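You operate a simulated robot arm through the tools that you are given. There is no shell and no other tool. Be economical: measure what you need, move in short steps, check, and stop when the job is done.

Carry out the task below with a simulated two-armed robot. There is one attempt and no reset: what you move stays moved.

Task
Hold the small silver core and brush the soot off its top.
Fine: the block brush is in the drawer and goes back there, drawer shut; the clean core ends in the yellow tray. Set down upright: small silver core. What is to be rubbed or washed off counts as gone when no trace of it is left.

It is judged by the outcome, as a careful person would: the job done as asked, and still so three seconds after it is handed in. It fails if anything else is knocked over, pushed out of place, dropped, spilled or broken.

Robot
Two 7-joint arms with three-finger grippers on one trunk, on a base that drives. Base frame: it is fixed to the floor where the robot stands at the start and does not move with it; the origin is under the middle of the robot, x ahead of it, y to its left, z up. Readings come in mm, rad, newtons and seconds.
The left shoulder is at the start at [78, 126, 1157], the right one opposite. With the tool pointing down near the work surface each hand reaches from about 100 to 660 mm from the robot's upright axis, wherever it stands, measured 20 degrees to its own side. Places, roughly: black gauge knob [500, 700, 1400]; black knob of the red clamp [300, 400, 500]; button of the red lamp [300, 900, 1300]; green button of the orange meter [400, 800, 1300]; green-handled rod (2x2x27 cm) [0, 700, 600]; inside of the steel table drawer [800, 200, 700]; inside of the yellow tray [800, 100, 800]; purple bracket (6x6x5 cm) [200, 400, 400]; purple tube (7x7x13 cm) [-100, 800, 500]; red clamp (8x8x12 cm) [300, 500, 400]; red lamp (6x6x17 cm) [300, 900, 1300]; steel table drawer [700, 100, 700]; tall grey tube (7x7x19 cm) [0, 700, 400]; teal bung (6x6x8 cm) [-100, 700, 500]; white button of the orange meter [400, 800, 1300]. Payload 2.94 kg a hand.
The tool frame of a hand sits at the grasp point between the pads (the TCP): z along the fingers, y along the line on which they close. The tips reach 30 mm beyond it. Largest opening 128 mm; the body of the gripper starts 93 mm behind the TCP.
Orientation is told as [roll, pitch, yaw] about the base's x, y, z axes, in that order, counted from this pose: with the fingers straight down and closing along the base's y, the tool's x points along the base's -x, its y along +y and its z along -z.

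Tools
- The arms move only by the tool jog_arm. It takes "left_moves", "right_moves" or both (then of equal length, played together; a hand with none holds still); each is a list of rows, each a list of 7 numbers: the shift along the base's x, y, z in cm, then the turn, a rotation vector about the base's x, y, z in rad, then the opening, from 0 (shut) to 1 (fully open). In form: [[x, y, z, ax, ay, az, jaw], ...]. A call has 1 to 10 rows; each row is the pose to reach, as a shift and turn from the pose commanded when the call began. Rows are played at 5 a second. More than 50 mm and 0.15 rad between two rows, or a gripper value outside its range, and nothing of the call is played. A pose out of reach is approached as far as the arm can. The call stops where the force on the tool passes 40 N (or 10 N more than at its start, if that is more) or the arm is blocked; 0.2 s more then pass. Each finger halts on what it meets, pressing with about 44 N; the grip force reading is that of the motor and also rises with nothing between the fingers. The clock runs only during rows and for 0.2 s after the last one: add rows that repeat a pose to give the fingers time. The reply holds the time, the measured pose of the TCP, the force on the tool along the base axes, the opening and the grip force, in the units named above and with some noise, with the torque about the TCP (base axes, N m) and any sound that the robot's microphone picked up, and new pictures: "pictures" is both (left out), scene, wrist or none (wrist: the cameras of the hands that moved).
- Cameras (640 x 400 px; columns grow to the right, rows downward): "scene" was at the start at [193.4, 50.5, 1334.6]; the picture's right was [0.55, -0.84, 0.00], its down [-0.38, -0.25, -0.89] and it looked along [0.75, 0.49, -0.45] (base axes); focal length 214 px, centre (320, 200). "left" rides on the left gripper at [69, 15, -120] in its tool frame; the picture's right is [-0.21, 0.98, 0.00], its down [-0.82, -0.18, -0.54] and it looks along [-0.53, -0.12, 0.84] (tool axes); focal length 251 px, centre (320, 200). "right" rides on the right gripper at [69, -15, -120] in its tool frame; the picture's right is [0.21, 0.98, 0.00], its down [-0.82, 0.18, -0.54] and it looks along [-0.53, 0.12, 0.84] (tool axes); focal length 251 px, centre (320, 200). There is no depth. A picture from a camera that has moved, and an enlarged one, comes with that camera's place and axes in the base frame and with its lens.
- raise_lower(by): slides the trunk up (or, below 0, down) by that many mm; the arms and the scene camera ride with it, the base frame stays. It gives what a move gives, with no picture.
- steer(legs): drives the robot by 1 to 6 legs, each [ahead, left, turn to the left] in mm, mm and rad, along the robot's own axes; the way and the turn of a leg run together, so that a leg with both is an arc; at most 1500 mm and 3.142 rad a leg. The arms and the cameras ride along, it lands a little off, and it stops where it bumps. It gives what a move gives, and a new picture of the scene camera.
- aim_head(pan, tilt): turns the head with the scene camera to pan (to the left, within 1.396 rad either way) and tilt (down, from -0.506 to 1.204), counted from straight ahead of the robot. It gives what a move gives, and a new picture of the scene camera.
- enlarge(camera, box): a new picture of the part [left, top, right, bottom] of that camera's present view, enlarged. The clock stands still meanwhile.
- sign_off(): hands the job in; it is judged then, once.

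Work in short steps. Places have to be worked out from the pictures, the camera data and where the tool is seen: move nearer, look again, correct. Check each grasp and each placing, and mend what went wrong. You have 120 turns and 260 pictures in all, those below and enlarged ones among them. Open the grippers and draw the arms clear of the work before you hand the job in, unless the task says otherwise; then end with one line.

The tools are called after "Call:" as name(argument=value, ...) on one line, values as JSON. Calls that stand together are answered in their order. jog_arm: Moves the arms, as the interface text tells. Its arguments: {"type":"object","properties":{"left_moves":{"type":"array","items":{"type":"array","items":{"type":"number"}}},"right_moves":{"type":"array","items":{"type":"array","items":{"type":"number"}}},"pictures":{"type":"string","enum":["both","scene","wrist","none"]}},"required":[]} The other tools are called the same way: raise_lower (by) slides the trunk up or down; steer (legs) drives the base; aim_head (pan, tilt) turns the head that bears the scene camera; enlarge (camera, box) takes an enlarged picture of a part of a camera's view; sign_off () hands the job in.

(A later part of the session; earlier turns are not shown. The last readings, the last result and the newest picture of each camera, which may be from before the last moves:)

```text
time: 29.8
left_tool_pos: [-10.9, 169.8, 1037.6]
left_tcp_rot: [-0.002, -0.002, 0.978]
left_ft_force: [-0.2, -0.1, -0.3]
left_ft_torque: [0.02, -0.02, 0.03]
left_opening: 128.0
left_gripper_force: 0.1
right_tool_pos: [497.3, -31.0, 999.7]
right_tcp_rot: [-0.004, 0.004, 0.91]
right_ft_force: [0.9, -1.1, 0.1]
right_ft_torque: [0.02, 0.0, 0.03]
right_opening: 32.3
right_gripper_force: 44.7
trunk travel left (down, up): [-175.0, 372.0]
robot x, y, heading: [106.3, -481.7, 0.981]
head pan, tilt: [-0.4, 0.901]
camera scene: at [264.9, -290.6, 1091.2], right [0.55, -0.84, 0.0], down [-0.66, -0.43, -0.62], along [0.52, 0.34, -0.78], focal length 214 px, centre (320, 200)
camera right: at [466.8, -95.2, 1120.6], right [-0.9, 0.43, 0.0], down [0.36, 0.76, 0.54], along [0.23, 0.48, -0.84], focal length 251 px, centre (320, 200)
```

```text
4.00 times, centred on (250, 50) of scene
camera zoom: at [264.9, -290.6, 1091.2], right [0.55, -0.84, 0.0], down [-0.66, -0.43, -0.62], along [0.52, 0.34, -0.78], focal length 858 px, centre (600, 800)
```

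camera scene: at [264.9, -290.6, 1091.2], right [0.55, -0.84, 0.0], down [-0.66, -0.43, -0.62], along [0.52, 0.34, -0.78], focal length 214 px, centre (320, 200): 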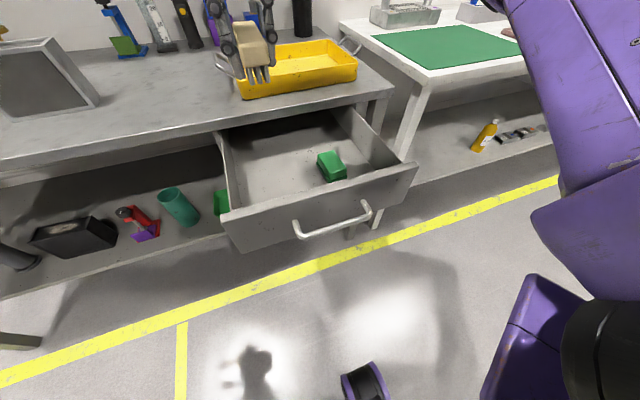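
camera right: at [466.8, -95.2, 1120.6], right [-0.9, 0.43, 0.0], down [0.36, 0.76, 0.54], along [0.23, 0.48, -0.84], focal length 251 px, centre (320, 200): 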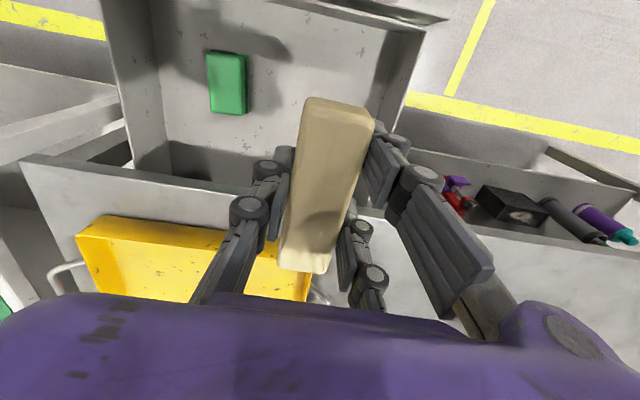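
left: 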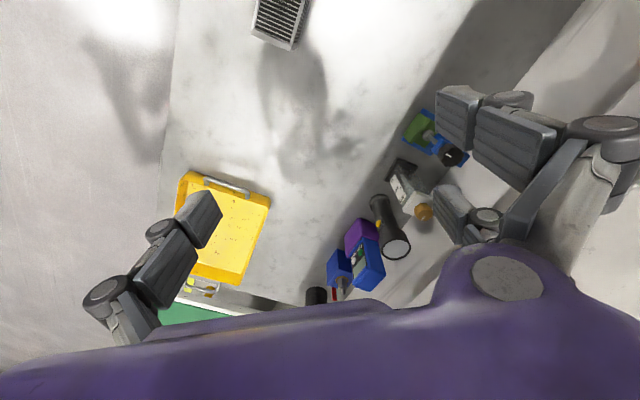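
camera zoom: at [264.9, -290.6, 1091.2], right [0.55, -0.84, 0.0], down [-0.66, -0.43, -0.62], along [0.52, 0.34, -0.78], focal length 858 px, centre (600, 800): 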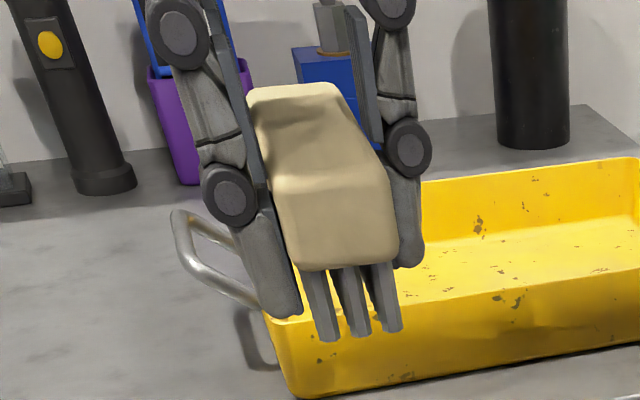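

Bristles extend ~15 mm past the tips. I raise the trunk 150 mm for clearance, slide left, and drive up in front of the core.

Call:
raise_lower(by=150)

Call:
steer(legs=[[0, 350, 0], [280, 0, 0]])

Call:
aim_head(pan=0.0, tilt=0.8)

```text
time: 31.5
left_tool_pos: [-10.3, 170.0, 1186.4]
left_tcp_rot: [-0.002, 0.0, 0.976]
left_ft_force: [0.7, 1.4, -0.4]
left_ft_torque: [-0.02, -0.01, 0.02]
left_opening: 128.1
left_gripper_force: 0.0
right_tool_pos: [499.0, -28.8, 1149.0]
right_tcp_rot: [-0.001, 0.006, 0.91]
right_ft_force: [0.1, 0.2, -1.2]
right_ft_torque: [-0.01, -0.01, 0.01]
right_opening: 32.2
right_gripper_force: 44.1
trunk travel left (down, up): [-325.0, 222.0]
robot x, y, heading: [105.1, -476.1, 0.976]
head pan, tilt: [-0.4, 0.901]
```

```text
time: 36.8
left_tool_pos: [-155.4, 600.9, 1188.4]
left_tcp_rot: [-0.001, -0.001, 0.984]
left_ft_force: [-0.4, 0.2, 0.3]
left_ft_torque: [-0.04, 0.01, 0.03]
left_opening: 128.1
left_gripper_force: 0.1
right_tool_pos: [355.7, 405.7, 1150.7]
right_tcp_rot: [-0.002, 0.006, 0.915]
right_ft_force: [-0.1, 0.7, -1.2]
right_ft_torque: [-0.02, 0.03, 0.03]
right_opening: 32.4
right_gripper_force: 44.3
trunk travel left (down, up): [-325.0, 222.0]
robot x, y, heading: [-37.7, -44.9, 0.987]
head pan, tilt: [-0.4, 0.901]
camera scene: at [99.1, 104.7, 1248.6], right [0.55, -0.83, 0.0], down [-0.65, -0.43, -0.62], along [0.52, 0.34, -0.78], focal length 214 px, centre (320, 200)
```

scene: 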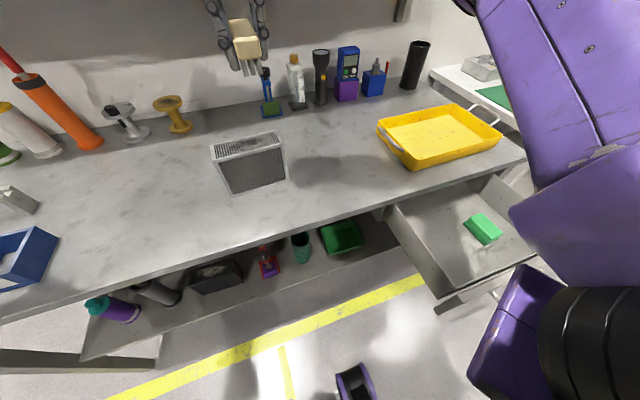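

```text
time: 37.6
left_tool_pos: [-155.7, 600.3, 1186.5]
left_tcp_rot: [-0.002, -0.002, 0.983]
left_ft_force: [-0.4, 0.6, -0.2]
left_ft_torque: [-0.03, -0.01, 0.02]
left_opening: 128.0
left_gripper_force: 0.1
right_tool_pos: [353.8, 405.1, 1151.5]
right_tcp_rot: [-0.002, 0.005, 0.918]
right_ft_force: [0.1, -0.8, -1.8]
right_ft_torque: [0.0, 0.0, 0.0]
right_opening: 32.2
right_gripper_force: 44.4
trunk travel left (down, up): [-325.0, 222.0]
robot x, y, heading: [-34.0, -45.0, 0.99]
head pan, tilt: [0.0, 0.799]
camera scene: at [80.7, 129.9, 1256.6], right [0.83, -0.55, 0.0], down [-0.4, -0.6, -0.7], along [0.39, 0.58, -0.72], focal length 214 px, centre (320, 200)
```

scene: 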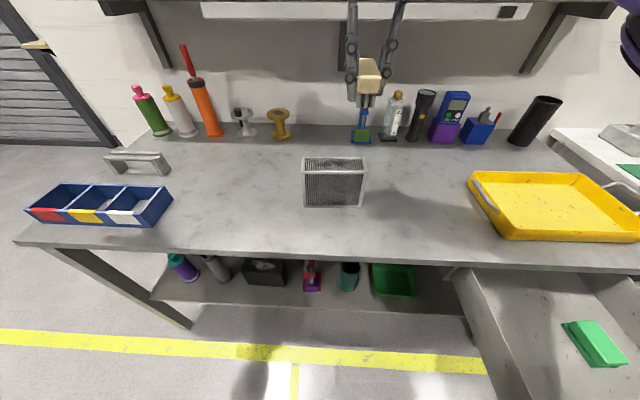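

I move the brush hand aside to the right and start turning the left hand so its fingers close across the core's 53 mm depth.

Call:
jog_arm(left_moves=[[2, 0, 0, 0, 0, -0.15, 1], [4, -0.5, 0, 0, 0, -0.3, 1], [7, -1, 0, 0, 0, -0.45, 1], [10, -1.5, 0, 0, 0, -0.6, 1], [13, -2, 0, 0, 0, -0.75, 1], [16, -2.5, 0, 0, 0, -0.9, 1], [19, -3, 0, 0, 0, -1.05, 1], [22, -3.5, 0, 0, 0, -1.2, 1], [24, -4, 0, 0, 0, -1.35, 1], [25.5, -4, 0, 0, 0, -1.5, 1]], right_moves=[[2, -1.3, 0, 0, 0, 0, 0.1], [4, -2.6, 0, 0, 0, 0, 0.1], [6, -4, 0, 0, 0, 0, 0.1], [8, -5.4, 0, 0, 0, 0, 0.1], [10, -6.8, 0, 0, 0, 0, 0.1], [12, -8, 0, 0, 0, 0, 0.1], [12, -8, 0, 0, 0, 0, 0.1], [12, -8, 0, 0, 0, 0, 0.1], [12, -8, 0, 0, 0, 0, 0.1], [12, -8, 0, 0, 0, 0, 0.1]])

```text
time: 39.8
left_tool_pos: [100.3, 562.0, 1185.9]
left_tcp_rot: [-0.001, -0.001, -0.518]
left_ft_force: [0.6, -0.3, 0.4]
left_ft_torque: [0.01, 0.02, 0.02]
left_opening: 128.0
left_gripper_force: 0.1
right_tool_pos: [475.9, 326.9, 1150.5]
right_tcp_rot: [-0.002, 0.005, 0.915]
right_ft_force: [0.3, 0.5, -0.9]
right_ft_torque: [-0.01, 0.03, 0.01]
right_opening: 32.3
right_gripper_force: 44.4
trunk travel left (down, up): [-325.0, 222.0]
robot x, y, heading: [-30.8, -44.8, 0.985]
head pan, tilt: [0.0, 0.799]
camera scene: at [81.2, 130.9, 1256.4], right [0.83, -0.55, 0.0], down [-0.4, -0.6, -0.7], along [0.38, 0.58, -0.72], focal length 214 px, centre (320, 200)
camera right: at [447.1, 261.2, 1271.3], right [-0.91, 0.42, 0.0], down [0.36, 0.76, 0.54], along [0.23, 0.49, -0.84], focal length 251 px, centre (320, 200)
camera left: at [49.6, 610.2, 1306.5], right [0.67, 0.74, 0.0], down [0.63, -0.56, 0.54], along [0.4, -0.36, -0.84], focal length 251 px, centre (320, 200)
```

scene: 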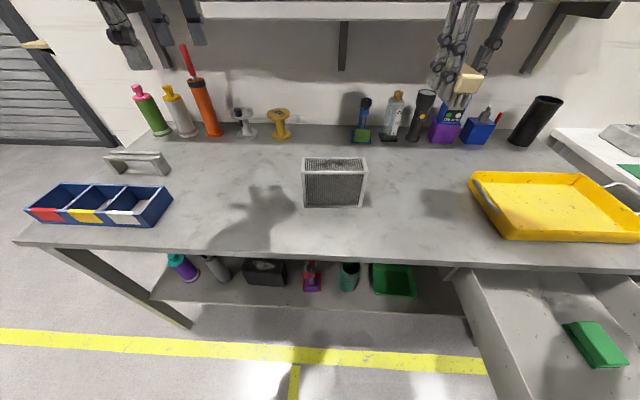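
right: 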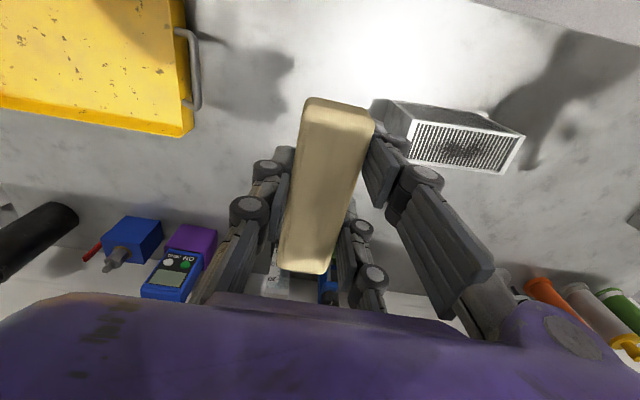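
left: 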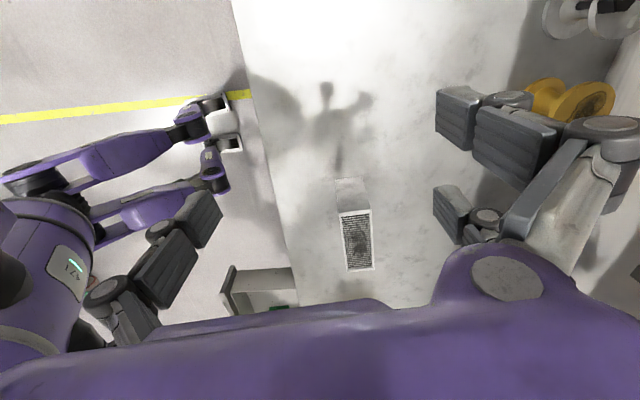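

The left view gives the core: left end e≈-42, centre (339,444), top z≈948. I tilt the left hand 45° and bring it to a pre-grasp 120 mm up-left of the left end.

Call:
jog_arm(left_moves=[[2, -0.6, -3, -0.063, -0.093, -0.01, 1], [4, -1.3, -6, -0.125, -0.186, -0.02, 1], [6, -2, -9, -0.188, -0.279, -0.03, 1], [8.5, -2.7, -12, -0.251, -0.372, -0.04, 1], [10.5, -3.4, -15, -0.314, -0.465, -0.05, 1], [12, -3.8, -18, -0.376, -0.558, -0.06, 1], [12.9, -4, -19.6, -0.439, -0.651, -0.07, 1]])

```text
time: 41.4
left_tool_pos: [229.5, 520.9, 992.1]
left_tcp_rot: [-0.042, -0.787, -0.57]
left_ft_force: [0.0, 0.6, 0.3]
left_ft_torque: [-0.02, -0.03, -0.03]
left_opening: 127.8
left_gripper_force: 0.0
right_tool_pos: [476.5, 326.5, 1151.1]
right_tcp_rot: [-0.002, 0.004, 0.917]
right_ft_force: [0.3, 0.5, -0.2]
right_ft_torque: [-0.04, -0.01, -0.02]
right_opening: 32.5
right_gripper_force: 44.0
trunk travel left (down, up): [-325.0, 222.0]
robot x, y, heading: [-32.5, -45.8, 0.991]
head pan, tilt: [0.0, 0.799]
camera scene: at [80.6, 130.8, 1256.5], right [0.83, -0.55, 0.0], down [-0.4, -0.6, -0.7], along [0.39, 0.58, -0.72], focal length 214 px, centre (320, 200)
camera left: at [130.3, 610.8, 1027.6], right [0.68, 0.72, 0.12], down [0.08, -0.24, 0.97], along [0.73, -0.65, -0.22], focal length 251 px, centre (320, 200)
```

scene: 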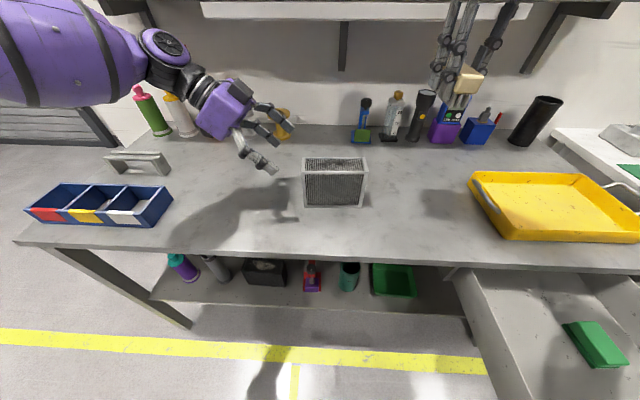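
left: 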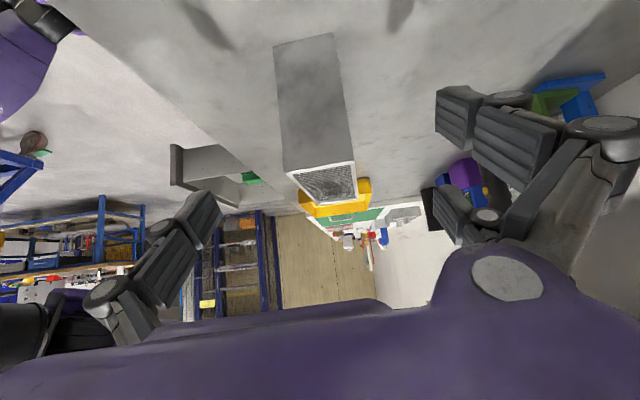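

The core's end panel is centred between the fingers. I advance 120 mm along the fingers.

Call:
jog_arm(left_moves=[[2.3, -1.6, -2.8, 0, 0, 0, 1], [4.6, -3.1, -5.6, 0, 0, 0, 1], [6, -4, -7.3, 0, 0, 0, 1], [7.0, -4.7, -8.5, 0, 0, 0, 1]])

```text
time: 42.4
left_tool_pos: [278.4, 494.0, 929.7]
left_tcp_rot: [-0.041, -0.784, -0.571]
left_ft_force: [0.0, 0.0, -1.2]
left_ft_torque: [0.0, 0.03, -0.01]
left_opening: 128.0
left_gripper_force: 0.1
left hand out of reach, approached as far as the arm can: row 3, 4
right_tool_pos: [476.6, 324.6, 1151.7]
right_tcp_rot: [-0.001, 0.006, 0.916]
right_ft_force: [-0.4, 0.9, -1.0]
right_ft_torque: [0.0, 0.01, 0.01]
right_opening: 32.2
right_gripper_force: 43.9
trunk travel left (down, up): [-325.0, 222.0]
robot x, y, heading: [-32.9, -47.4, 0.989]
head pan, tilt: [0.0, 0.799]
camera scene: at [81.1, 129.9, 1256.6], right [0.83, -0.55, 0.0], down [-0.4, -0.6, -0.7], along [0.39, 0.58, -0.72], focal length 214 px, centre (320, 200)
camera left: at [178.7, 582.2, 965.4], right [0.68, 0.72, 0.12], down [0.08, -0.24, 0.97], along [0.73, -0.65, -0.22], focal length 251 px, centre (320, 200)
```

scene: 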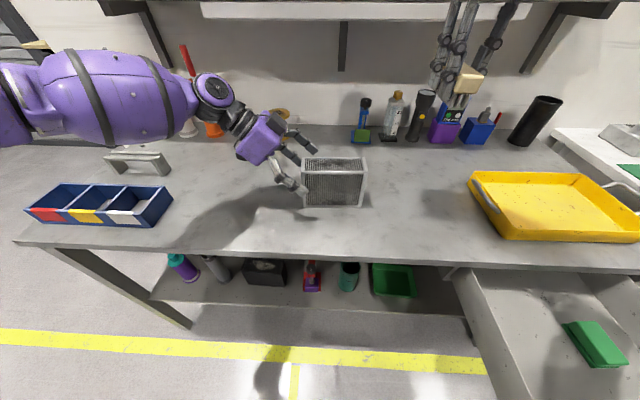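
left: 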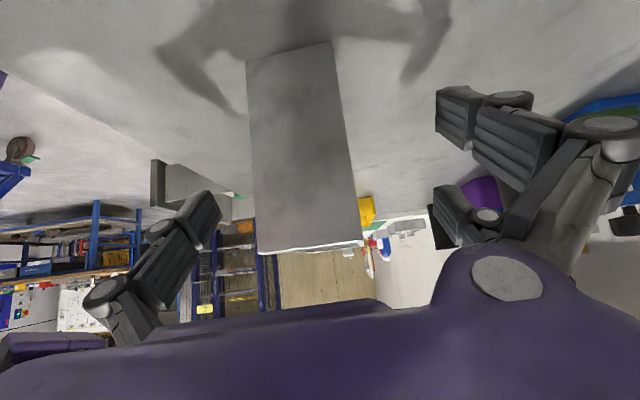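

Out of reach for the last part. I retract to pre-grasp, drive 80 mm closer and lower the trunk 60 mm.

Call:
jog_arm(left_moves=[[-2.3, 1.6, 2.8, 0, 0, 0, 1], [-4.6, 3.1, 5.6, 0, 0, 0, 1], [-7.0, 4.7, 8.5, 0, 0, 0, 1]], pictures="none")

Call:
steer(legs=[[80, 0, 0]])

Call:
raise_lower(by=-60)

```text
time: 43.2
left_tool_pos: [206.6, 537.5, 1013.6]
left_tcp_rot: [-0.041, -0.785, -0.571]
left_ft_force: [0.6, 0.5, 0.0]
left_ft_torque: [0.01, 0.02, -0.03]
left_opening: 128.0
left_gripper_force: 0.1
right_tool_pos: [475.0, 324.1, 1150.7]
right_tcp_rot: [-0.001, 0.001, 0.917]
right_ft_force: [-0.3, -0.7, -0.8]
right_ft_torque: [-0.05, 0.01, 0.02]
right_opening: 32.2
right_gripper_force: 44.3
trunk travel left (down, up): [-325.0, 222.0]
robot x, y, heading: [-32.1, -44.9, 0.98]
head pan, tilt: [0.0, 0.799]
```

```text
time: 44.3
left_tool_pos: [250.6, 602.4, 1013.6]
left_tcp_rot: [-0.046, -0.784, -0.571]
left_ft_force: [0.2, 0.7, 0.2]
left_ft_torque: [-0.02, 0.03, -0.02]
left_opening: 128.1
left_gripper_force: 0.0
right_tool_pos: [519.8, 390.2, 1151.3]
right_tcp_rot: [-0.001, 0.005, 0.918]
right_ft_force: [-0.1, 0.9, -0.9]
right_ft_torque: [-0.04, 0.03, -0.01]
right_opening: 32.3
right_gripper_force: 43.9
trunk travel left (down, up): [-325.0, 222.0]
robot x, y, heading: [8.3, 21.3, 0.981]
head pan, tilt: [0.0, 0.799]
camera scene: at [124.8, 196.6, 1256.5], right [0.83, -0.55, 0.0], down [-0.4, -0.6, -0.7], along [0.39, 0.58, -0.72], focal length 214 px, centre (320, 200)
```

scene: 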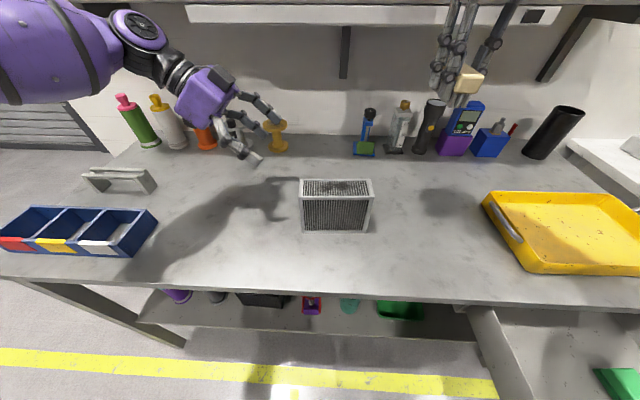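

```text
time: 45.3
left_tool_pos: [250.8, 604.1, 952.9]
left_tcp_rot: [-0.041, -0.785, -0.573]
left_ft_force: [-1.1, 0.6, -0.1]
left_ft_torque: [0.01, -0.01, -0.04]
left_opening: 127.9
left_gripper_force: 0.0
right_tool_pos: [520.5, 390.0, 1091.9]
right_tcp_rot: [0.0, 0.004, 0.914]
right_ft_force: [-0.3, -0.1, -0.6]
right_ft_torque: [0.0, 0.01, 0.02]
right_opening: 32.3
right_gripper_force: 43.9
trunk travel left (down, up): [-265.0, 282.0]
robot x, y, heading: [8.8, 23.5, 0.985]
head pan, tilt: [0.0, 0.799]
```

Re-aim to the same pre-grasp pose and then advance to the grasp point at (300,475,905).

Call:
jog_arm(left_moves=[[-1.1, -4.1, 2, 0, 0, 0, 1], [-2.2, -8.2, 3.7, 0, 0, 0, 1], [-2.2, -8.2, 3.7, 0, 0, 0, 1], [0.1, -9.8, 0.9, 0, 0, 0, 1], [2.4, -11.3, -1.9, 0, 0, 0, 1], [4.0, -12.4, -3.8, 0, 0, 0, 1], [4.9, -12.9, -4.8, 0, 0, 0, 1]])

```text
time: 46.9
left_tool_pos: [300.1, 475.5, 906.4]
left_tcp_rot: [-0.041, -0.786, -0.571]
left_ft_force: [-0.1, -0.7, 0.2]
left_ft_torque: [-0.02, -0.02, 0.0]
left_opening: 128.1
left_gripper_force: 0.0
right_tool_pos: [519.9, 391.3, 1091.5]
right_tcp_rot: [-0.002, 0.006, 0.917]
right_ft_force: [0.2, 0.0, -1.3]
right_ft_torque: [0.0, 0.01, 0.02]
right_opening: 32.2
right_gripper_force: 43.9
trunk travel left (down, up): [-265.0, 282.0]
robot x, y, heading: [8.9, 23.1, 0.983]
head pan, tilt: [0.0, 0.799]
camera scene: at [133.2, 209.2, 1197.2], right [0.83, -0.55, 0.0], down [-0.4, -0.6, -0.7], along [0.39, 0.58, -0.72], focal length 214 px, centre (320, 200)
camera left: at [201.2, 564.2, 942.5], right [0.68, 0.72, 0.12], down [0.08, -0.24, 0.97], along [0.73, -0.65, -0.22], focal length 251 px, centre (320, 200)
```

scene: 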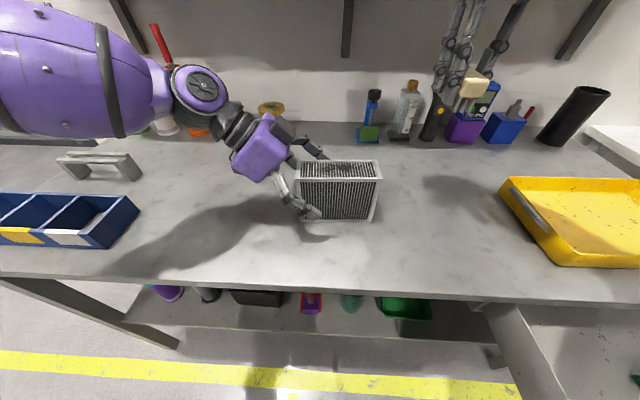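
left: 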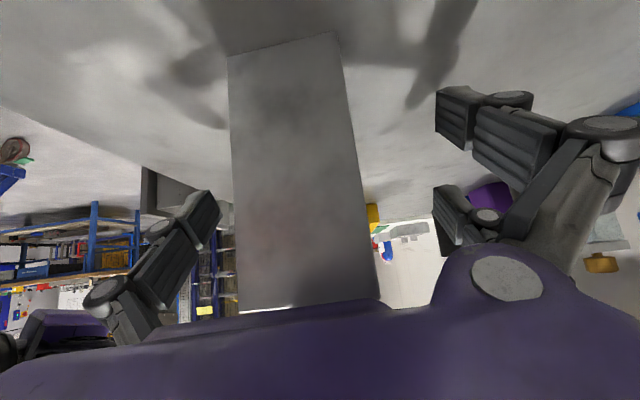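

Slightly off-centre: I shift about 8 mm toward the robot, then close on the core.

Call:
jog_arm(left_moves=[[-0.45, -0.66, 0, 0, 0, 0, 0.8], [-0.45, -0.66, 0, 0, 0, 0, 0.55], [-0.45, -0.66, 0, 0, 0, 0, 0.46], [-0.45, -0.66, 0, 0, 0, 0, 0.42], [-0.45, -0.66, 0, 0, 0, 0, 0.3], [-0.45, -0.66, 0, 0, 0, 0, 0.3]])

Call:
enlarge(camera="scene", box=[220, 110, 420, 235])

```text
time: 48.3
left_tool_pos: [296.0, 467.8, 906.6]
left_tcp_rot: [-0.04, -0.786, -0.573]
left_ft_force: [1.5, 2.0, 2.9]
left_ft_torque: [0.27, -0.13, 0.06]
left_opening: 55.5
left_gripper_force: 43.9
right_tool_pos: [520.3, 390.7, 1091.7]
right_tcp_rot: [-0.004, 0.006, 0.917]
right_ft_force: [-0.8, -0.1, -0.6]
right_ft_torque: [0.01, -0.01, 0.0]
right_opening: 32.2
right_gripper_force: 43.7
trunk travel left (down, up): [-265.0, 282.0]
robot x, y, heading: [10.5, 16.6, 0.981]
head pan, tilt: [0.0, 0.799]
camera scene: at [133.0, 209.1, 1197.2], right [0.83, -0.55, 0.0], down [-0.4, -0.6, -0.7], along [0.39, 0.58, -0.72], focal length 214 px, centre (320, 200)
camera left: at [196.3, 557.7, 942.7], right [0.68, 0.72, 0.12], down [0.08, -0.24, 0.97], along [0.73, -0.65, -0.22], focal length 251 px, centre (320, 200)
```

scene: 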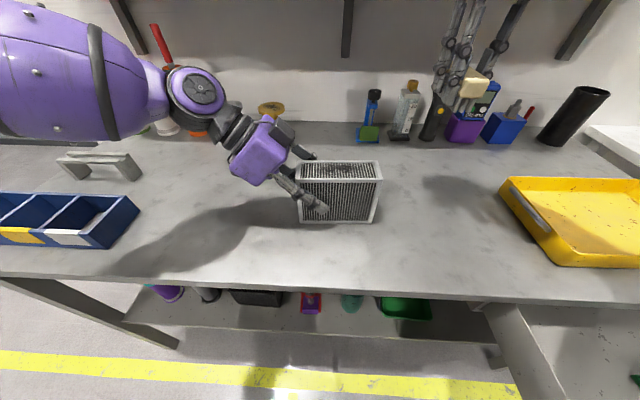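
left: 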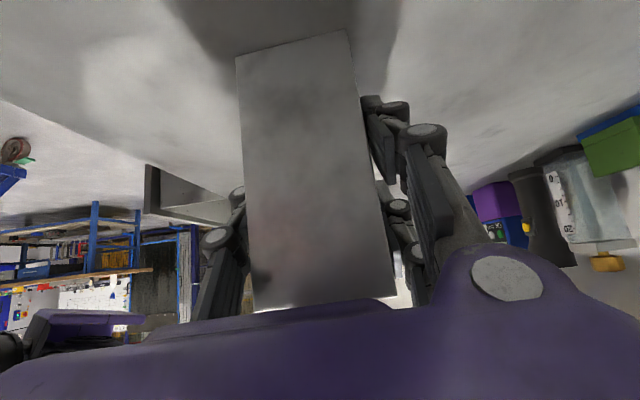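

```text
3.20 times, centred on (320, 172) of scene
camera zoom: at [133.0, 209.1, 1197.2], right [0.83, -0.55, 0.0], down [-0.4, -0.6, -0.7], along [0.39, 0.58, -0.72], focal length 686 px, centre (320, 288)
```

zoom: 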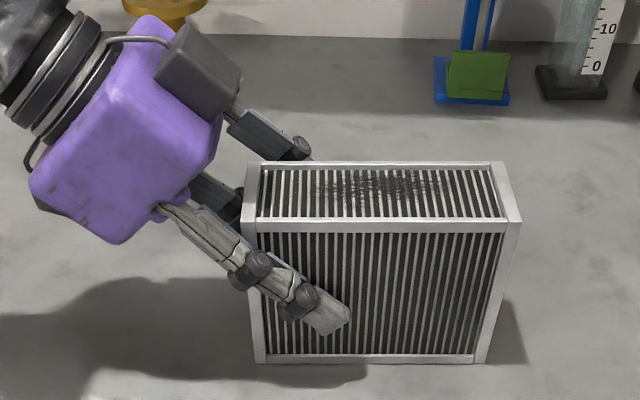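

Core is held (55.5 mm). Its top spans e −49…100, n 532…587 at z≈955; soot lies at e −10…76. I bring the brush above the right part of the top.

Call:
jog_arm(right_moves=[[-3.5, 0.7, 0, 0, 0, 0, 0.1], [-7, 1.4, 0, 0, 0, 0, 0.1], [-10.5, 2, -1, 0, 0, 0, 0.1], [-13.6, 2.6, -3, 0, 0, 0, 0.1], [-13.6, 2.6, -5, 0, 0, 0, 0.1]])

Call:
enlarge(camera="scene", box=[220, 70, 460, 235])

```text
time: 49.5
left_tool_pos: [295.9, 467.2, 906.3]
left_tcp_rot: [-0.042, -0.785, -0.572]
left_ft_force: [-0.1, -0.2, 4.4]
left_ft_torque: [0.02, -0.31, 0.01]
left_opening: 55.6
left_gripper_force: 43.9
right_tool_pos: [384.6, 416.9, 1040.8]
right_tcp_rot: [0.0, 0.004, 0.916]
right_ft_force: [-0.4, 0.1, -0.5]
right_ft_torque: [-0.02, 0.02, 0.0]
right_opening: 32.3
right_gripper_force: 44.1
trunk travel left (down, up): [-265.0, 282.0]
robot x, y, heading: [12.9, 20.1, 0.989]
head pan, tilt: [0.0, 0.799]
camera scene: at [132.7, 208.7, 1197.3], right [0.83, -0.55, 0.0], down [-0.4, -0.6, -0.7], along [0.39, 0.58, -0.72], focal length 214 px, centre (320, 200)
camera right: at [355.0, 353.0, 1161.6], right [-0.91, 0.42, 0.0], down [0.36, 0.76, 0.54], along [0.23, 0.49, -0.84], focal length 251 px, centre (320, 200)
```

scene: 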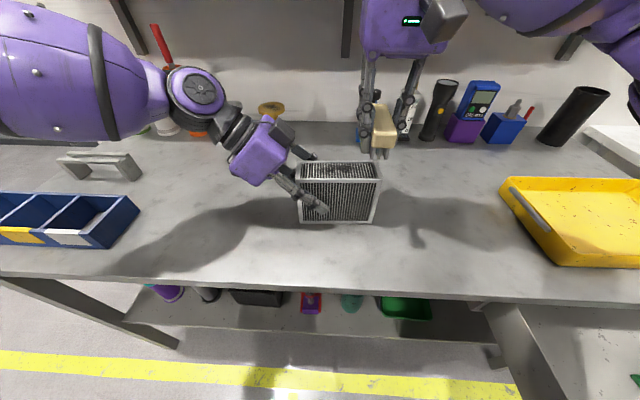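
right: 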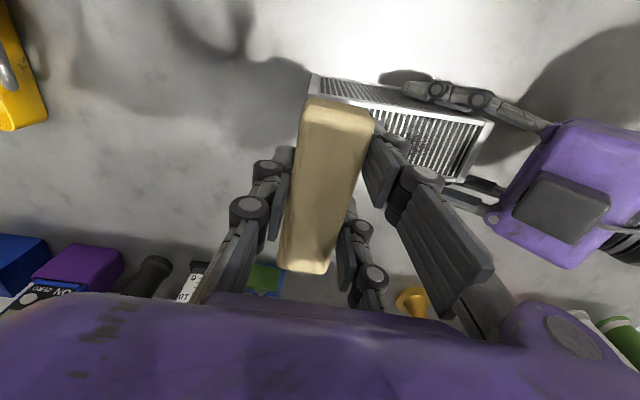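

```text
2.42 times, centred on (340, 152) of scene
camera zoom: at [132.7, 208.7, 1197.3], right [0.83, -0.55, 0.0], down [-0.4, -0.6, -0.7], along [0.39, 0.58, -0.72], focal length 520 px, centre (272, 315)
```

zoom: 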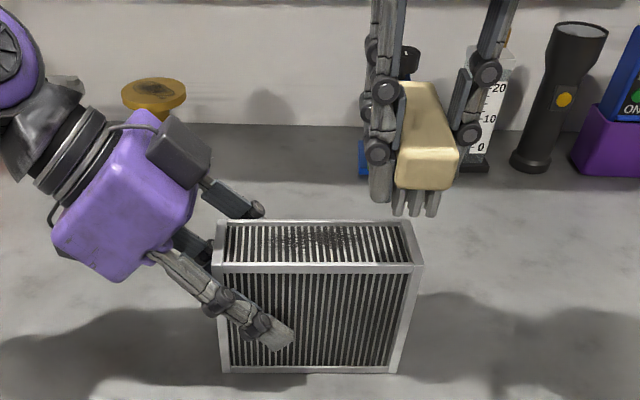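

I lower 30 mm and then check for contact.

Call:
jog_arm(right_moves=[[0, 0, -1.5, 0, 0, 0, 0.1], [0, 0, -3, 0, 0, 0, 0.1]], pictures="none")

Call:
enlarge(camera="scene", box=[260, 100, 440, 220])

```text
time: 50.1
left_tool_pos: [295.4, 468.0, 906.6]
left_tcp_rot: [-0.041, -0.786, -0.571]
left_ft_force: [-1.3, -0.3, 5.4]
left_ft_torque: [0.0, -0.27, 0.05]
left_opening: 55.4
left_gripper_force: 44.0
right_tool_pos: [384.0, 417.5, 1011.8]
right_tcp_rot: [0.0, 0.004, 0.916]
right_ft_force: [0.0, -0.9, -1.8]
right_ft_torque: [-0.02, 0.02, 0.04]
right_opening: 32.4
right_gripper_force: 44.3
trunk travel left (down, up): [-265.0, 282.0]
robot x, y, heading: [8.3, 19.0, 0.981]
head pan, tilt: [0.0, 0.799]
```

```text
3.33 times, centred on (350, 160) of scene
camera zoom: at [132.6, 208.7, 1197.3], right [0.83, -0.55, 0.0], down [-0.4, -0.6, -0.7], along [0.39, 0.58, -0.72], focal length 715 px, centre (220, 333)
```

zoom: 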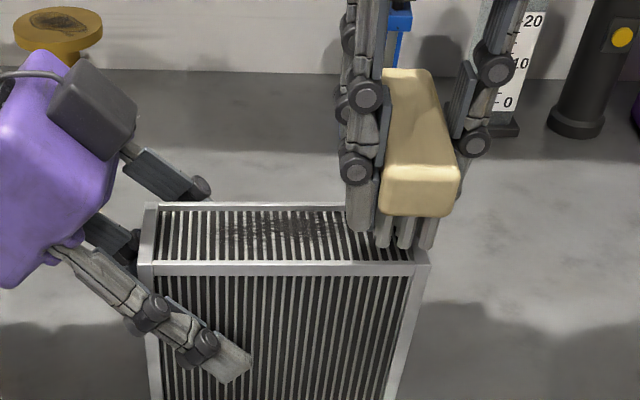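

Nearly there. I lower in 4 mm steps.

Call:
jog_arm(right_moves=[[0, 0, -0.4, 0, 0, 0, 0.1], [0, 0, -0.8, 0, 0, 0, 0.1]], pictures="none")

```text
time: 50.7
left_tool_pos: [295.1, 466.9, 906.1]
left_tcp_rot: [-0.041, -0.785, -0.571]
left_ft_force: [-1.9, -0.3, 5.2]
left_ft_torque: [0.08, -0.18, 0.07]
left_opening: 55.6
left_gripper_force: 43.6
right_tool_pos: [384.4, 417.0, 1002.9]
right_tcp_rot: [-0.002, 0.004, 0.916]
right_ft_force: [0.0, -0.2, -1.2]
right_ft_torque: [-0.02, -0.01, 0.0]
right_opening: 32.5
right_gripper_force: 44.0
trunk travel left (down, up): [-265.0, 282.0]
robot x, y, heading: [7.6, 24.2, 0.985]
head pan, tilt: [0.0, 0.799]
```

No contact yet; further down in small steps.

Call:
jog_arm(right_moves=[[0, 0, -0.4, 0, 0, 0, 0.1], [0, 0, -0.7, 0, 0, 0, 0.1]], pictures="none")

Call:
enlarge(camera="scene", box=[260, 100, 440, 220])

```text
time: 51.3
left_tool_pos: [295.5, 467.9, 907.3]
left_tcp_rot: [-0.039, -0.782, -0.576]
left_ft_force: [3.3, 1.3, 0.7]
left_ft_torque: [0.55, -1.26, 0.11]
left_opening: 55.4
left_gripper_force: 44.4
right_tool_pos: [383.4, 415.9, 999.3]
right_tcp_rot: [0.001, 0.0, 0.917]
right_ft_force: [0.7, -2.5, 20.9]
right_ft_torque: [-0.62, 0.47, 0.1]
right_opening: 32.2
right_gripper_force: 43.9
trunk travel left (down, up): [-265.0, 282.0]
robot x, y, heading: [8.9, 22.9, 0.988]
head pan, tilt: [0.0, 0.799]
```

```text
3.33 times, centred on (350, 160) of scene
camera zoom: at [132.4, 207.8, 1197.6], right [0.83, -0.55, 0.0], down [-0.4, -0.6, -0.7], along [0.39, 0.58, -0.72], focal length 715 px, centre (220, 333)
```

zoom: 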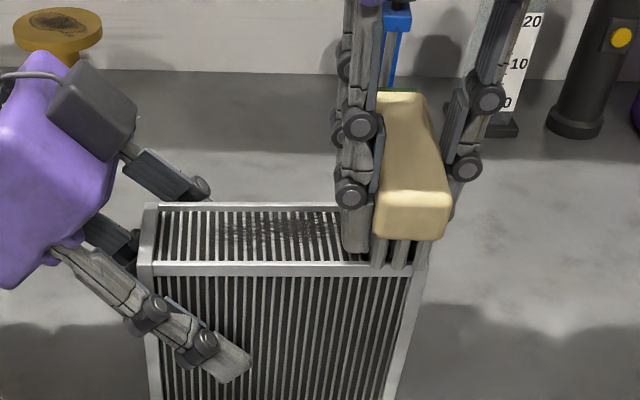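

Contact with ~21 N at TCP z≈999. I ease slightly and stroke along the core toward the left and back.

Call:
jog_arm(right_moves=[[-1.6, 1.1, 0.15, 0, 0, 0, 0.1], [-3.3, 2.2, 0.15, 0, 0, 0, 0.1], [-5, 3.4, 0.15, 0, 0, 0, 0.1], [-6.6, 4.5, 0.15, 0, 0, 0, 0.1], [-8.0, 5.4, 0.15, 0, 0, 0, 0.1], [-6.6, 4.5, 0.15, 0, 0, 0, 0.1], [-5, 3.4, 0.15, 0, 0, 0, 0.1], [-3.3, 2.2, 0.15, 0, 0, 0, 0.1], [-1.6, 1.1, 0.15, 0, 0, 0, 0.1], [0, 0, 0.15, 0, 0, 0, 0.1]], pictures="scene")

Call:
enlarge(camera="scene", box=[260, 100, 440, 220])

```text
time: 52.5
left_tool_pos: [295.6, 468.7, 906.1]
left_tcp_rot: [-0.046, -0.783, -0.566]
left_ft_force: [-2.9, -1.2, 3.7]
left_ft_torque: [0.4, 0.31, 0.19]
left_opening: 55.4
left_gripper_force: 44.1
right_tool_pos: [309.1, 466.1, 997.8]
right_tcp_rot: [-0.012, 0.001, 0.911]
right_ft_force: [0.5, -2.3, 6.9]
right_ft_torque: [-0.1, 0.14, 0.0]
right_opening: 32.4
right_gripper_force: 44.3
trunk travel left (down, up): [-265.0, 282.0]
robot x, y, heading: [6.1, 18.8, 0.984]
head pan, tilt: [0.0, 0.799]
stopped in row 5 (right hand): the force on the tool passed its limit at 44 N (the readings are from after the stop); the commanded pose is now the measured one
camera scene: at [132.4, 208.0, 1197.3], right [0.83, -0.55, 0.0], down [-0.4, -0.6, -0.7], along [0.39, 0.58, -0.72], focal length 214 px, centre (320, 200)
```

scene: 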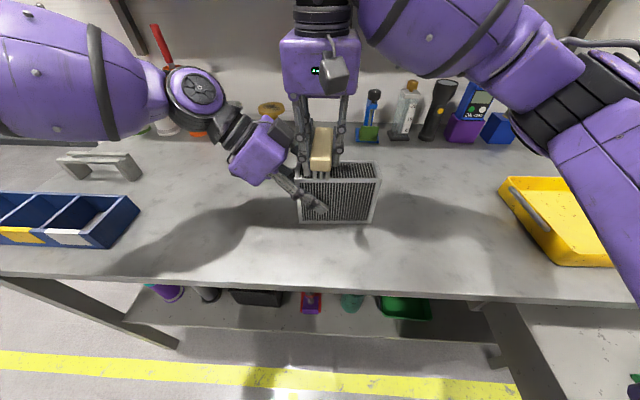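

```text
3.33 times, centred on (350, 160) of scene
camera zoom: at [132.4, 208.0, 1197.3], right [0.83, -0.55, 0.0], down [-0.4, -0.6, -0.7], along [0.39, 0.58, -0.72], focal length 715 px, centre (220, 333)
```

zoom: 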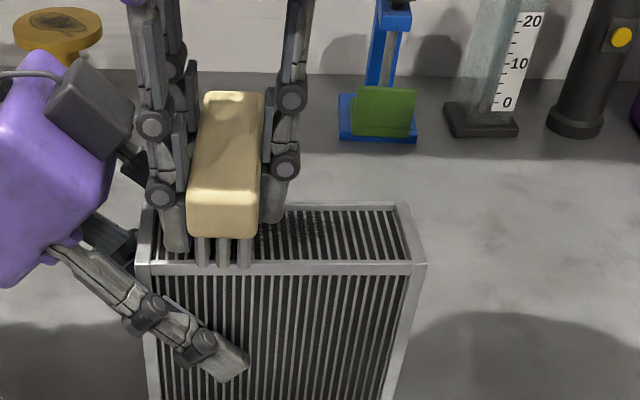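

The soot is fading on the first stroke. I stroke back and forth, stopping short of the left hand.

Call:
jog_arm(right_moves=[[1.5, -1.0, 0, 0, 0, 0, 0.1], [3, -2, 0, 0, 0, 0, 0.1], [4.5, -3, 0, 0, 0, 0, 0.1], [6, -4, 0, 0, 0, 0, 0.1], [7.2, -4.9, 0, 0, 0, 0, 0.1], [6, -4, 0, 0, 0, 0, 0.1], [4.5, -3, 0, 0, 0, 0, 0.1], [3, -2, 0, 0, 0, 0, 0.1], [1.5, -1, 0, 0, 0, 0, 0.1], [0.5, -0.35, 0, 0, 0, 0, 0.1]], pictures="none")

Call:
enlarge(camera="scene", box=[260, 100, 440, 220])

```text
time: 54.7
left_tool_pos: [294.5, 468.6, 906.9]
left_tcp_rot: [-0.043, -0.782, -0.567]
left_ft_force: [-3.3, 1.3, 1.0]
left_ft_torque: [0.43, -1.49, -0.27]
left_opening: 55.5
left_gripper_force: 44.4
right_tool_pos: [313.4, 462.7, 996.7]
right_tcp_rot: [-0.007, -0.001, 0.911]
right_ft_force: [5.5, -3.4, 20.0]
right_ft_torque: [-0.57, 0.43, 0.17]
right_opening: 32.1
right_gripper_force: 44.0
trunk travel left (down, up): [-265.0, 282.0]
robot x, y, heading: [5.9, 20.8, 0.988]
head pan, tilt: [0.0, 0.799]
```

```text
3.33 times, centred on (350, 160) of scene
camera zoom: at [132.5, 207.4, 1197.6], right [0.83, -0.55, 0.0], down [-0.4, -0.6, -0.7], along [0.39, 0.58, -0.72], focal length 715 px, centre (220, 333)
```

zoom: 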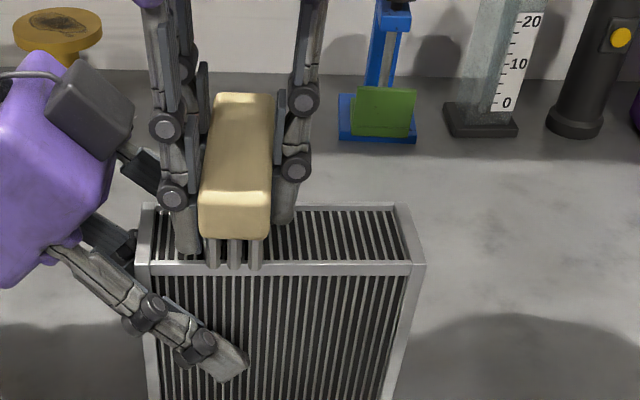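

Nearly clean. One more double stroke with a small sideways offset, then I lift off on the right to inspect.

Call:
jog_arm(right_moves=[[-0.6, 1.1, 0, 0, 0, 0, 0.1], [-1.2, 1.5, 0.05, 0, 0, 0, 0.1], [0.5, 0.4, 0, 0, 0, 0, 0.1], [2.2, -0.8, 0, 0, 0, 0, 0.1], [4, -2, 0, 0, 0, 0, 0.1], [5.8, -3.2, 0, 0, 0, 0, 0.1], [7.3, -4.2, 0, 0, 0, 0, 0.1], [8, -4.8, 2, 0, 0, 0, 0.1], [11, -7, 5, 0, 0, 0, 0.1], [14.5, -9.5, 7, 0, 0, 0, 0.1]], pictures="wrist")

Call:
enlarge(camera="scene", box=[280, 140, 400, 210])

```text
time: 55.2
left_tool_pos: [295.1, 472.1, 906.3]
left_tcp_rot: [-0.05, -0.785, -0.551]
left_ft_force: [-5.4, -1.8, 7.0]
left_ft_torque: [0.01, 0.2, 0.31]
left_opening: 55.7
left_gripper_force: 44.2
right_tool_pos: [310.4, 472.9, 998.5]
right_tcp_rot: [-0.021, 0.001, 0.904]
right_ft_force: [4.1, -4.9, 6.3]
right_ft_torque: [-0.03, -0.04, -0.08]
right_opening: 32.2
right_gripper_force: 43.8
trunk travel left (down, up): [-265.0, 282.0]
robot x, y, heading: [5.2, 19.4, 0.985]
head pan, tilt: [0.0, 0.799]
stopped in row 2 (right hand): the force on the tool passed its limit at 43 N (the readings are from after the stop); the commanded pose is now the measured one
camera right: at [278.7, 409.4, 1119.0], right [-0.9, 0.43, -0.02], down [0.36, 0.76, 0.54], along [0.25, 0.48, -0.84], focal length 251 px, centre (320, 200)
```

right: 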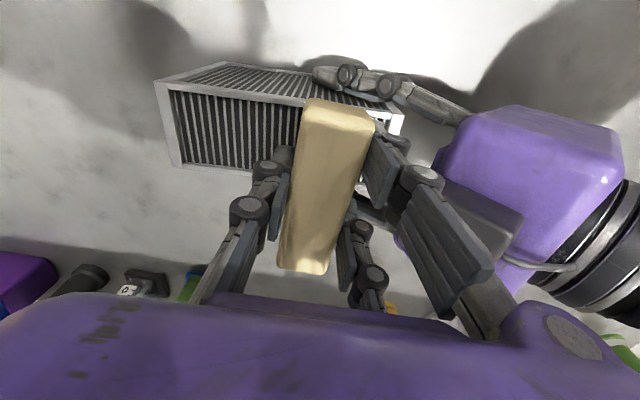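

```text
5.33 times, centred on (340, 175) of scene
camera zoom: at [132.5, 207.5, 1197.4], right [0.83, -0.55, 0.0], down [-0.4, -0.6, -0.7], along [0.39, 0.58, -0.72], focal length 1144 px, centre (213, 333)
```

zoom: 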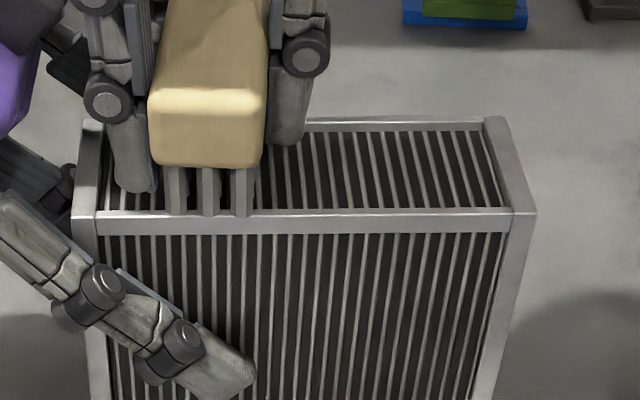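

The right part is clean. I lift the brush straight up and aside to see the left part.

Call:
jog_arm(right_moves=[[1, -0.7, 0, 0, 0, 0, 0.1], [2.5, -1.8, 1, 0, 0, 0, 0.1], [5.5, -4, 3, 0, 0, 0, 0.1], [9, -6.5, 6, 0, 0, 0, 0.1], [13, -9, 8, 0, 0, 0, 0.1], [17, -11.5, 8, 0, 0, 0, 0.1]], pictures="wrist")

Call:
enlarge(camera="scene", box=[280, 140, 400, 210])

```text
refused: row 4 steps farther than a row can; nothing moved
```

```text
5.33 times, centred on (340, 175) of scene
camera zoom: at [132.5, 207.5, 1197.4], right [0.83, -0.55, 0.0], down [-0.4, -0.6, -0.7], along [0.39, 0.58, -0.72], focal length 1144 px, centre (213, 333)
```

zoom: 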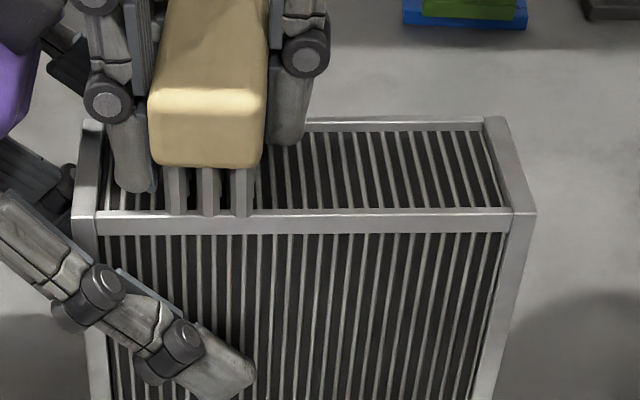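

A row was too long; I repeat with shorter steps.

Call:
jog_arm(right_moves=[[1, -0.7, 0, 0, 0, 0, 0.1], [2.5, -1.8, 1, 0, 0, 0, 0.1], [5, -3.5, 3, 0, 0, 0, 0.1], [8, -5.5, 5, 0, 0, 0, 0.1], [11, -7.5, 7, 0, 0, 0, 0.1], [14, -9.5, 8, 0, 0, 0, 0.1], [17, -11.5, 8, 0, 0, 0, 0.1]], pictures="wrist")

Call:
enlarge(camera="scene", box=[280, 140, 400, 210])

```text
time: 56.8
left_tool_pos: [295.1, 471.1, 907.7]
left_tcp_rot: [-0.048, -0.787, -0.552]
left_ft_force: [2.6, -4.0, 14.8]
left_ft_torque: [0.61, 0.33, 0.02]
left_opening: 55.2
left_gripper_force: 44.1
right_tool_pos: [481.3, 358.0, 1076.6]
right_tcp_rot: [-0.019, 0.001, 0.908]
right_ft_force: [-0.5, 0.5, -0.6]
right_ft_torque: [-0.05, 0.01, 0.01]
right_opening: 32.5
right_gripper_force: 44.3
trunk travel left (down, up): [-265.0, 282.0]
robot x, y, heading: [9.3, 19.7, 0.983]
head pan, tilt: [0.0, 0.799]
camera right: at [450.6, 294.5, 1197.3], right [-0.9, 0.43, -0.02], down [0.36, 0.77, 0.54], along [0.25, 0.48, -0.84], focal length 251 px, centre (320, 200)
```

right: 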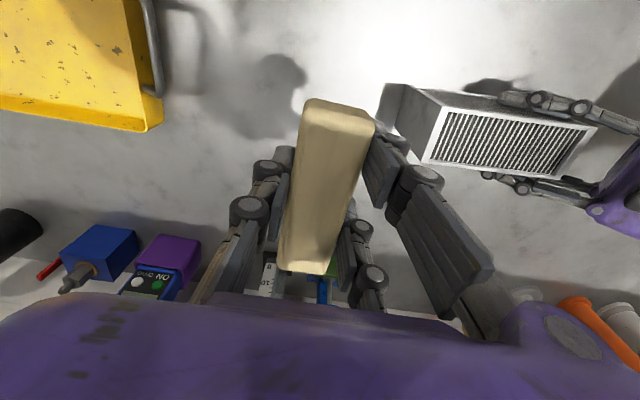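

```text
5.33 times, centred on (340, 175) of scene
camera zoom: at [132.8, 207.3, 1197.5], right [0.83, -0.55, 0.0], down [-0.4, -0.6, -0.7], along [0.39, 0.58, -0.72], focal length 1144 px, centre (213, 333)
```

zoom: 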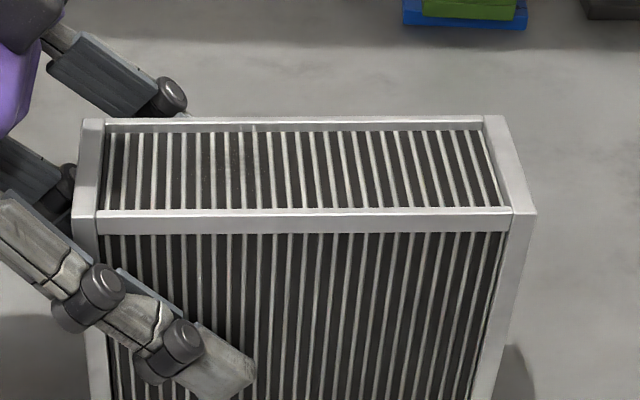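

I examine the top more closely for remaining traces from both cameras.

Call:
enlarge(camera="scene", box=[292, 155, 352, 185])

Call:
enlarge(camera="right", box=[420, 90, 610, 190])

```text
10.67 times, centred on (322, 170) of scene
camera zoom: at [132.8, 207.3, 1197.5], right [0.83, -0.55, 0.0], down [-0.4, -0.6, -0.7], along [0.39, 0.58, -0.72], focal length 2288 px, centre (299, 520)
```

zoom: 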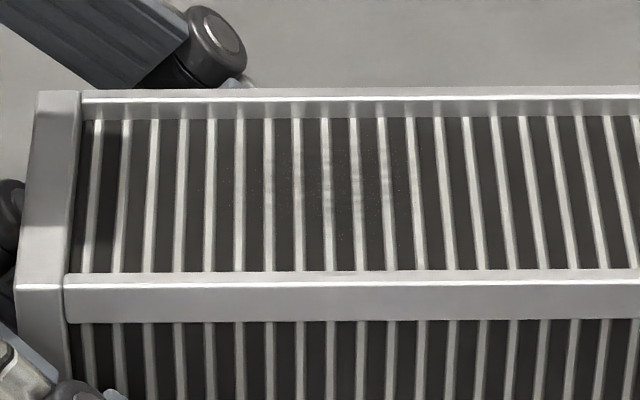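

```text
3.37 times, centred on (515, 140) of right
camera zoom: at [450.6, 294.5, 1197.3], right [-0.9, 0.43, -0.02], down [0.36, 0.77, 0.54], along [0.25, 0.48, -0.84], focal length 847 px, centre (-337, 402)
```

zoom: 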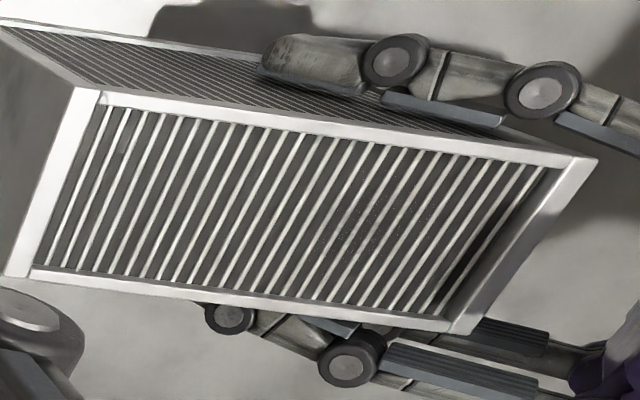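

A very faint trace remains near e −16…+11. I come back from above onto that spot, checking for interference with the left hand.

Call:
jog_arm(right_moves=[[-3.6, 2.3, 0, 0, 0, 0, 0.1], [-7.2, 4.6, -1, 0, 0, 0, 0.1], [-10.8, 6.9, -2, 0, 0, 0, 0.1], [-14.4, 9.2, -3, 0, 0, 0, 0.1], [-17.8, 11.3, -4, 0, 0, 0, 0.1], [-17.8, 11.3, -6, 0, 0, 0, 0.1], [-17.8, 11.3, -7.2, 0, 0, 0, 0.1]])

Call:
enlarge(camera="scene", box=[220, 90, 400, 210])

```text
time: 58.4
left_tool_pos: [295.4, 471.7, 906.5]
left_tcp_rot: [-0.05, -0.785, -0.551]
left_ft_force: [0.4, -1.0, 19.0]
left_ft_torque: [0.29, -0.65, -0.22]
left_opening: 55.6
left_gripper_force: 44.0
right_tool_pos: [302.3, 472.4, 1004.8]
right_tcp_rot: [-0.019, 0.001, 0.906]
right_ft_force: [-0.1, -0.9, -1.1]
right_ft_torque: [-0.01, 0.01, -0.01]
right_opening: 32.5
right_gripper_force: 44.2
trunk travel left (down, up): [-265.0, 282.0]
robot x, y, heading: [10.4, 18.8, 0.99]
head pan, tilt: [0.0, 0.799]
camera scene: at [132.5, 207.6, 1197.5], right [0.83, -0.55, 0.0], down [-0.4, -0.6, -0.7], along [0.39, 0.58, -0.72], focal length 214 px, centre (320, 200)
camera right: at [270.3, 408.1, 1125.5], right [-0.9, 0.43, -0.02], down [0.36, 0.76, 0.54], along [0.25, 0.48, -0.84], focal length 251 px, centre (320, 200)
```

scene: 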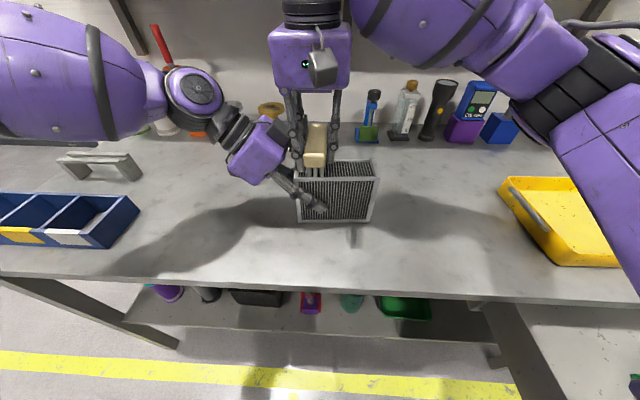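
right: 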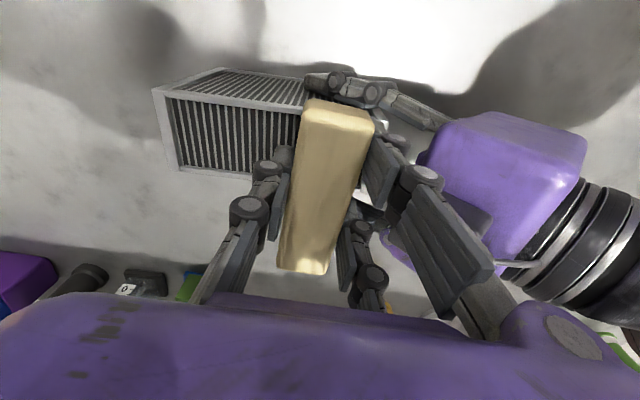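

```text
3.33 times, centred on (310, 150) of scene
camera zoom: at [132.5, 207.6, 1197.5], right [0.83, -0.55, 0.0], down [-0.4, -0.6, -0.7], along [0.39, 0.58, -0.72], focal length 715 px, centre (353, 367)
```

zoom: 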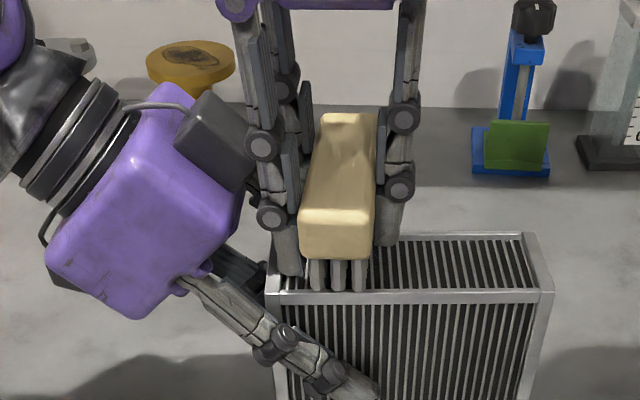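

Close to the left hand's camera box but no contact. I lower gently and only stroke rightward from here and back.

Call:
jog_arm(right_moves=[[0.3, -0.2, -0.5, 0, 0, 0, 0.1], [0.3, -0.2, -0.8, 0, 0, 0, 0.1]], pictures="none")

```text
time: 59.0
left_tool_pos: [295.4, 470.9, 906.2]
left_tcp_rot: [-0.05, -0.785, -0.55]
left_ft_force: [0.3, 2.7, 14.6]
left_ft_torque: [-0.16, -1.29, -0.02]
left_opening: 55.8
left_gripper_force: 43.4
right_tool_pos: [306.1, 469.7, 998.2]
right_tcp_rot: [-0.017, -0.002, 0.904]
right_ft_force: [6.4, -2.8, 13.5]
right_ft_torque: [0.5, -0.15, -0.3]
right_opening: 32.3
right_gripper_force: 43.6
trunk travel left (down, up): [-265.0, 282.0]
robot x, y, heading: [11.4, 23.0, 0.986]
head pan, tilt: [0.0, 0.799]
```

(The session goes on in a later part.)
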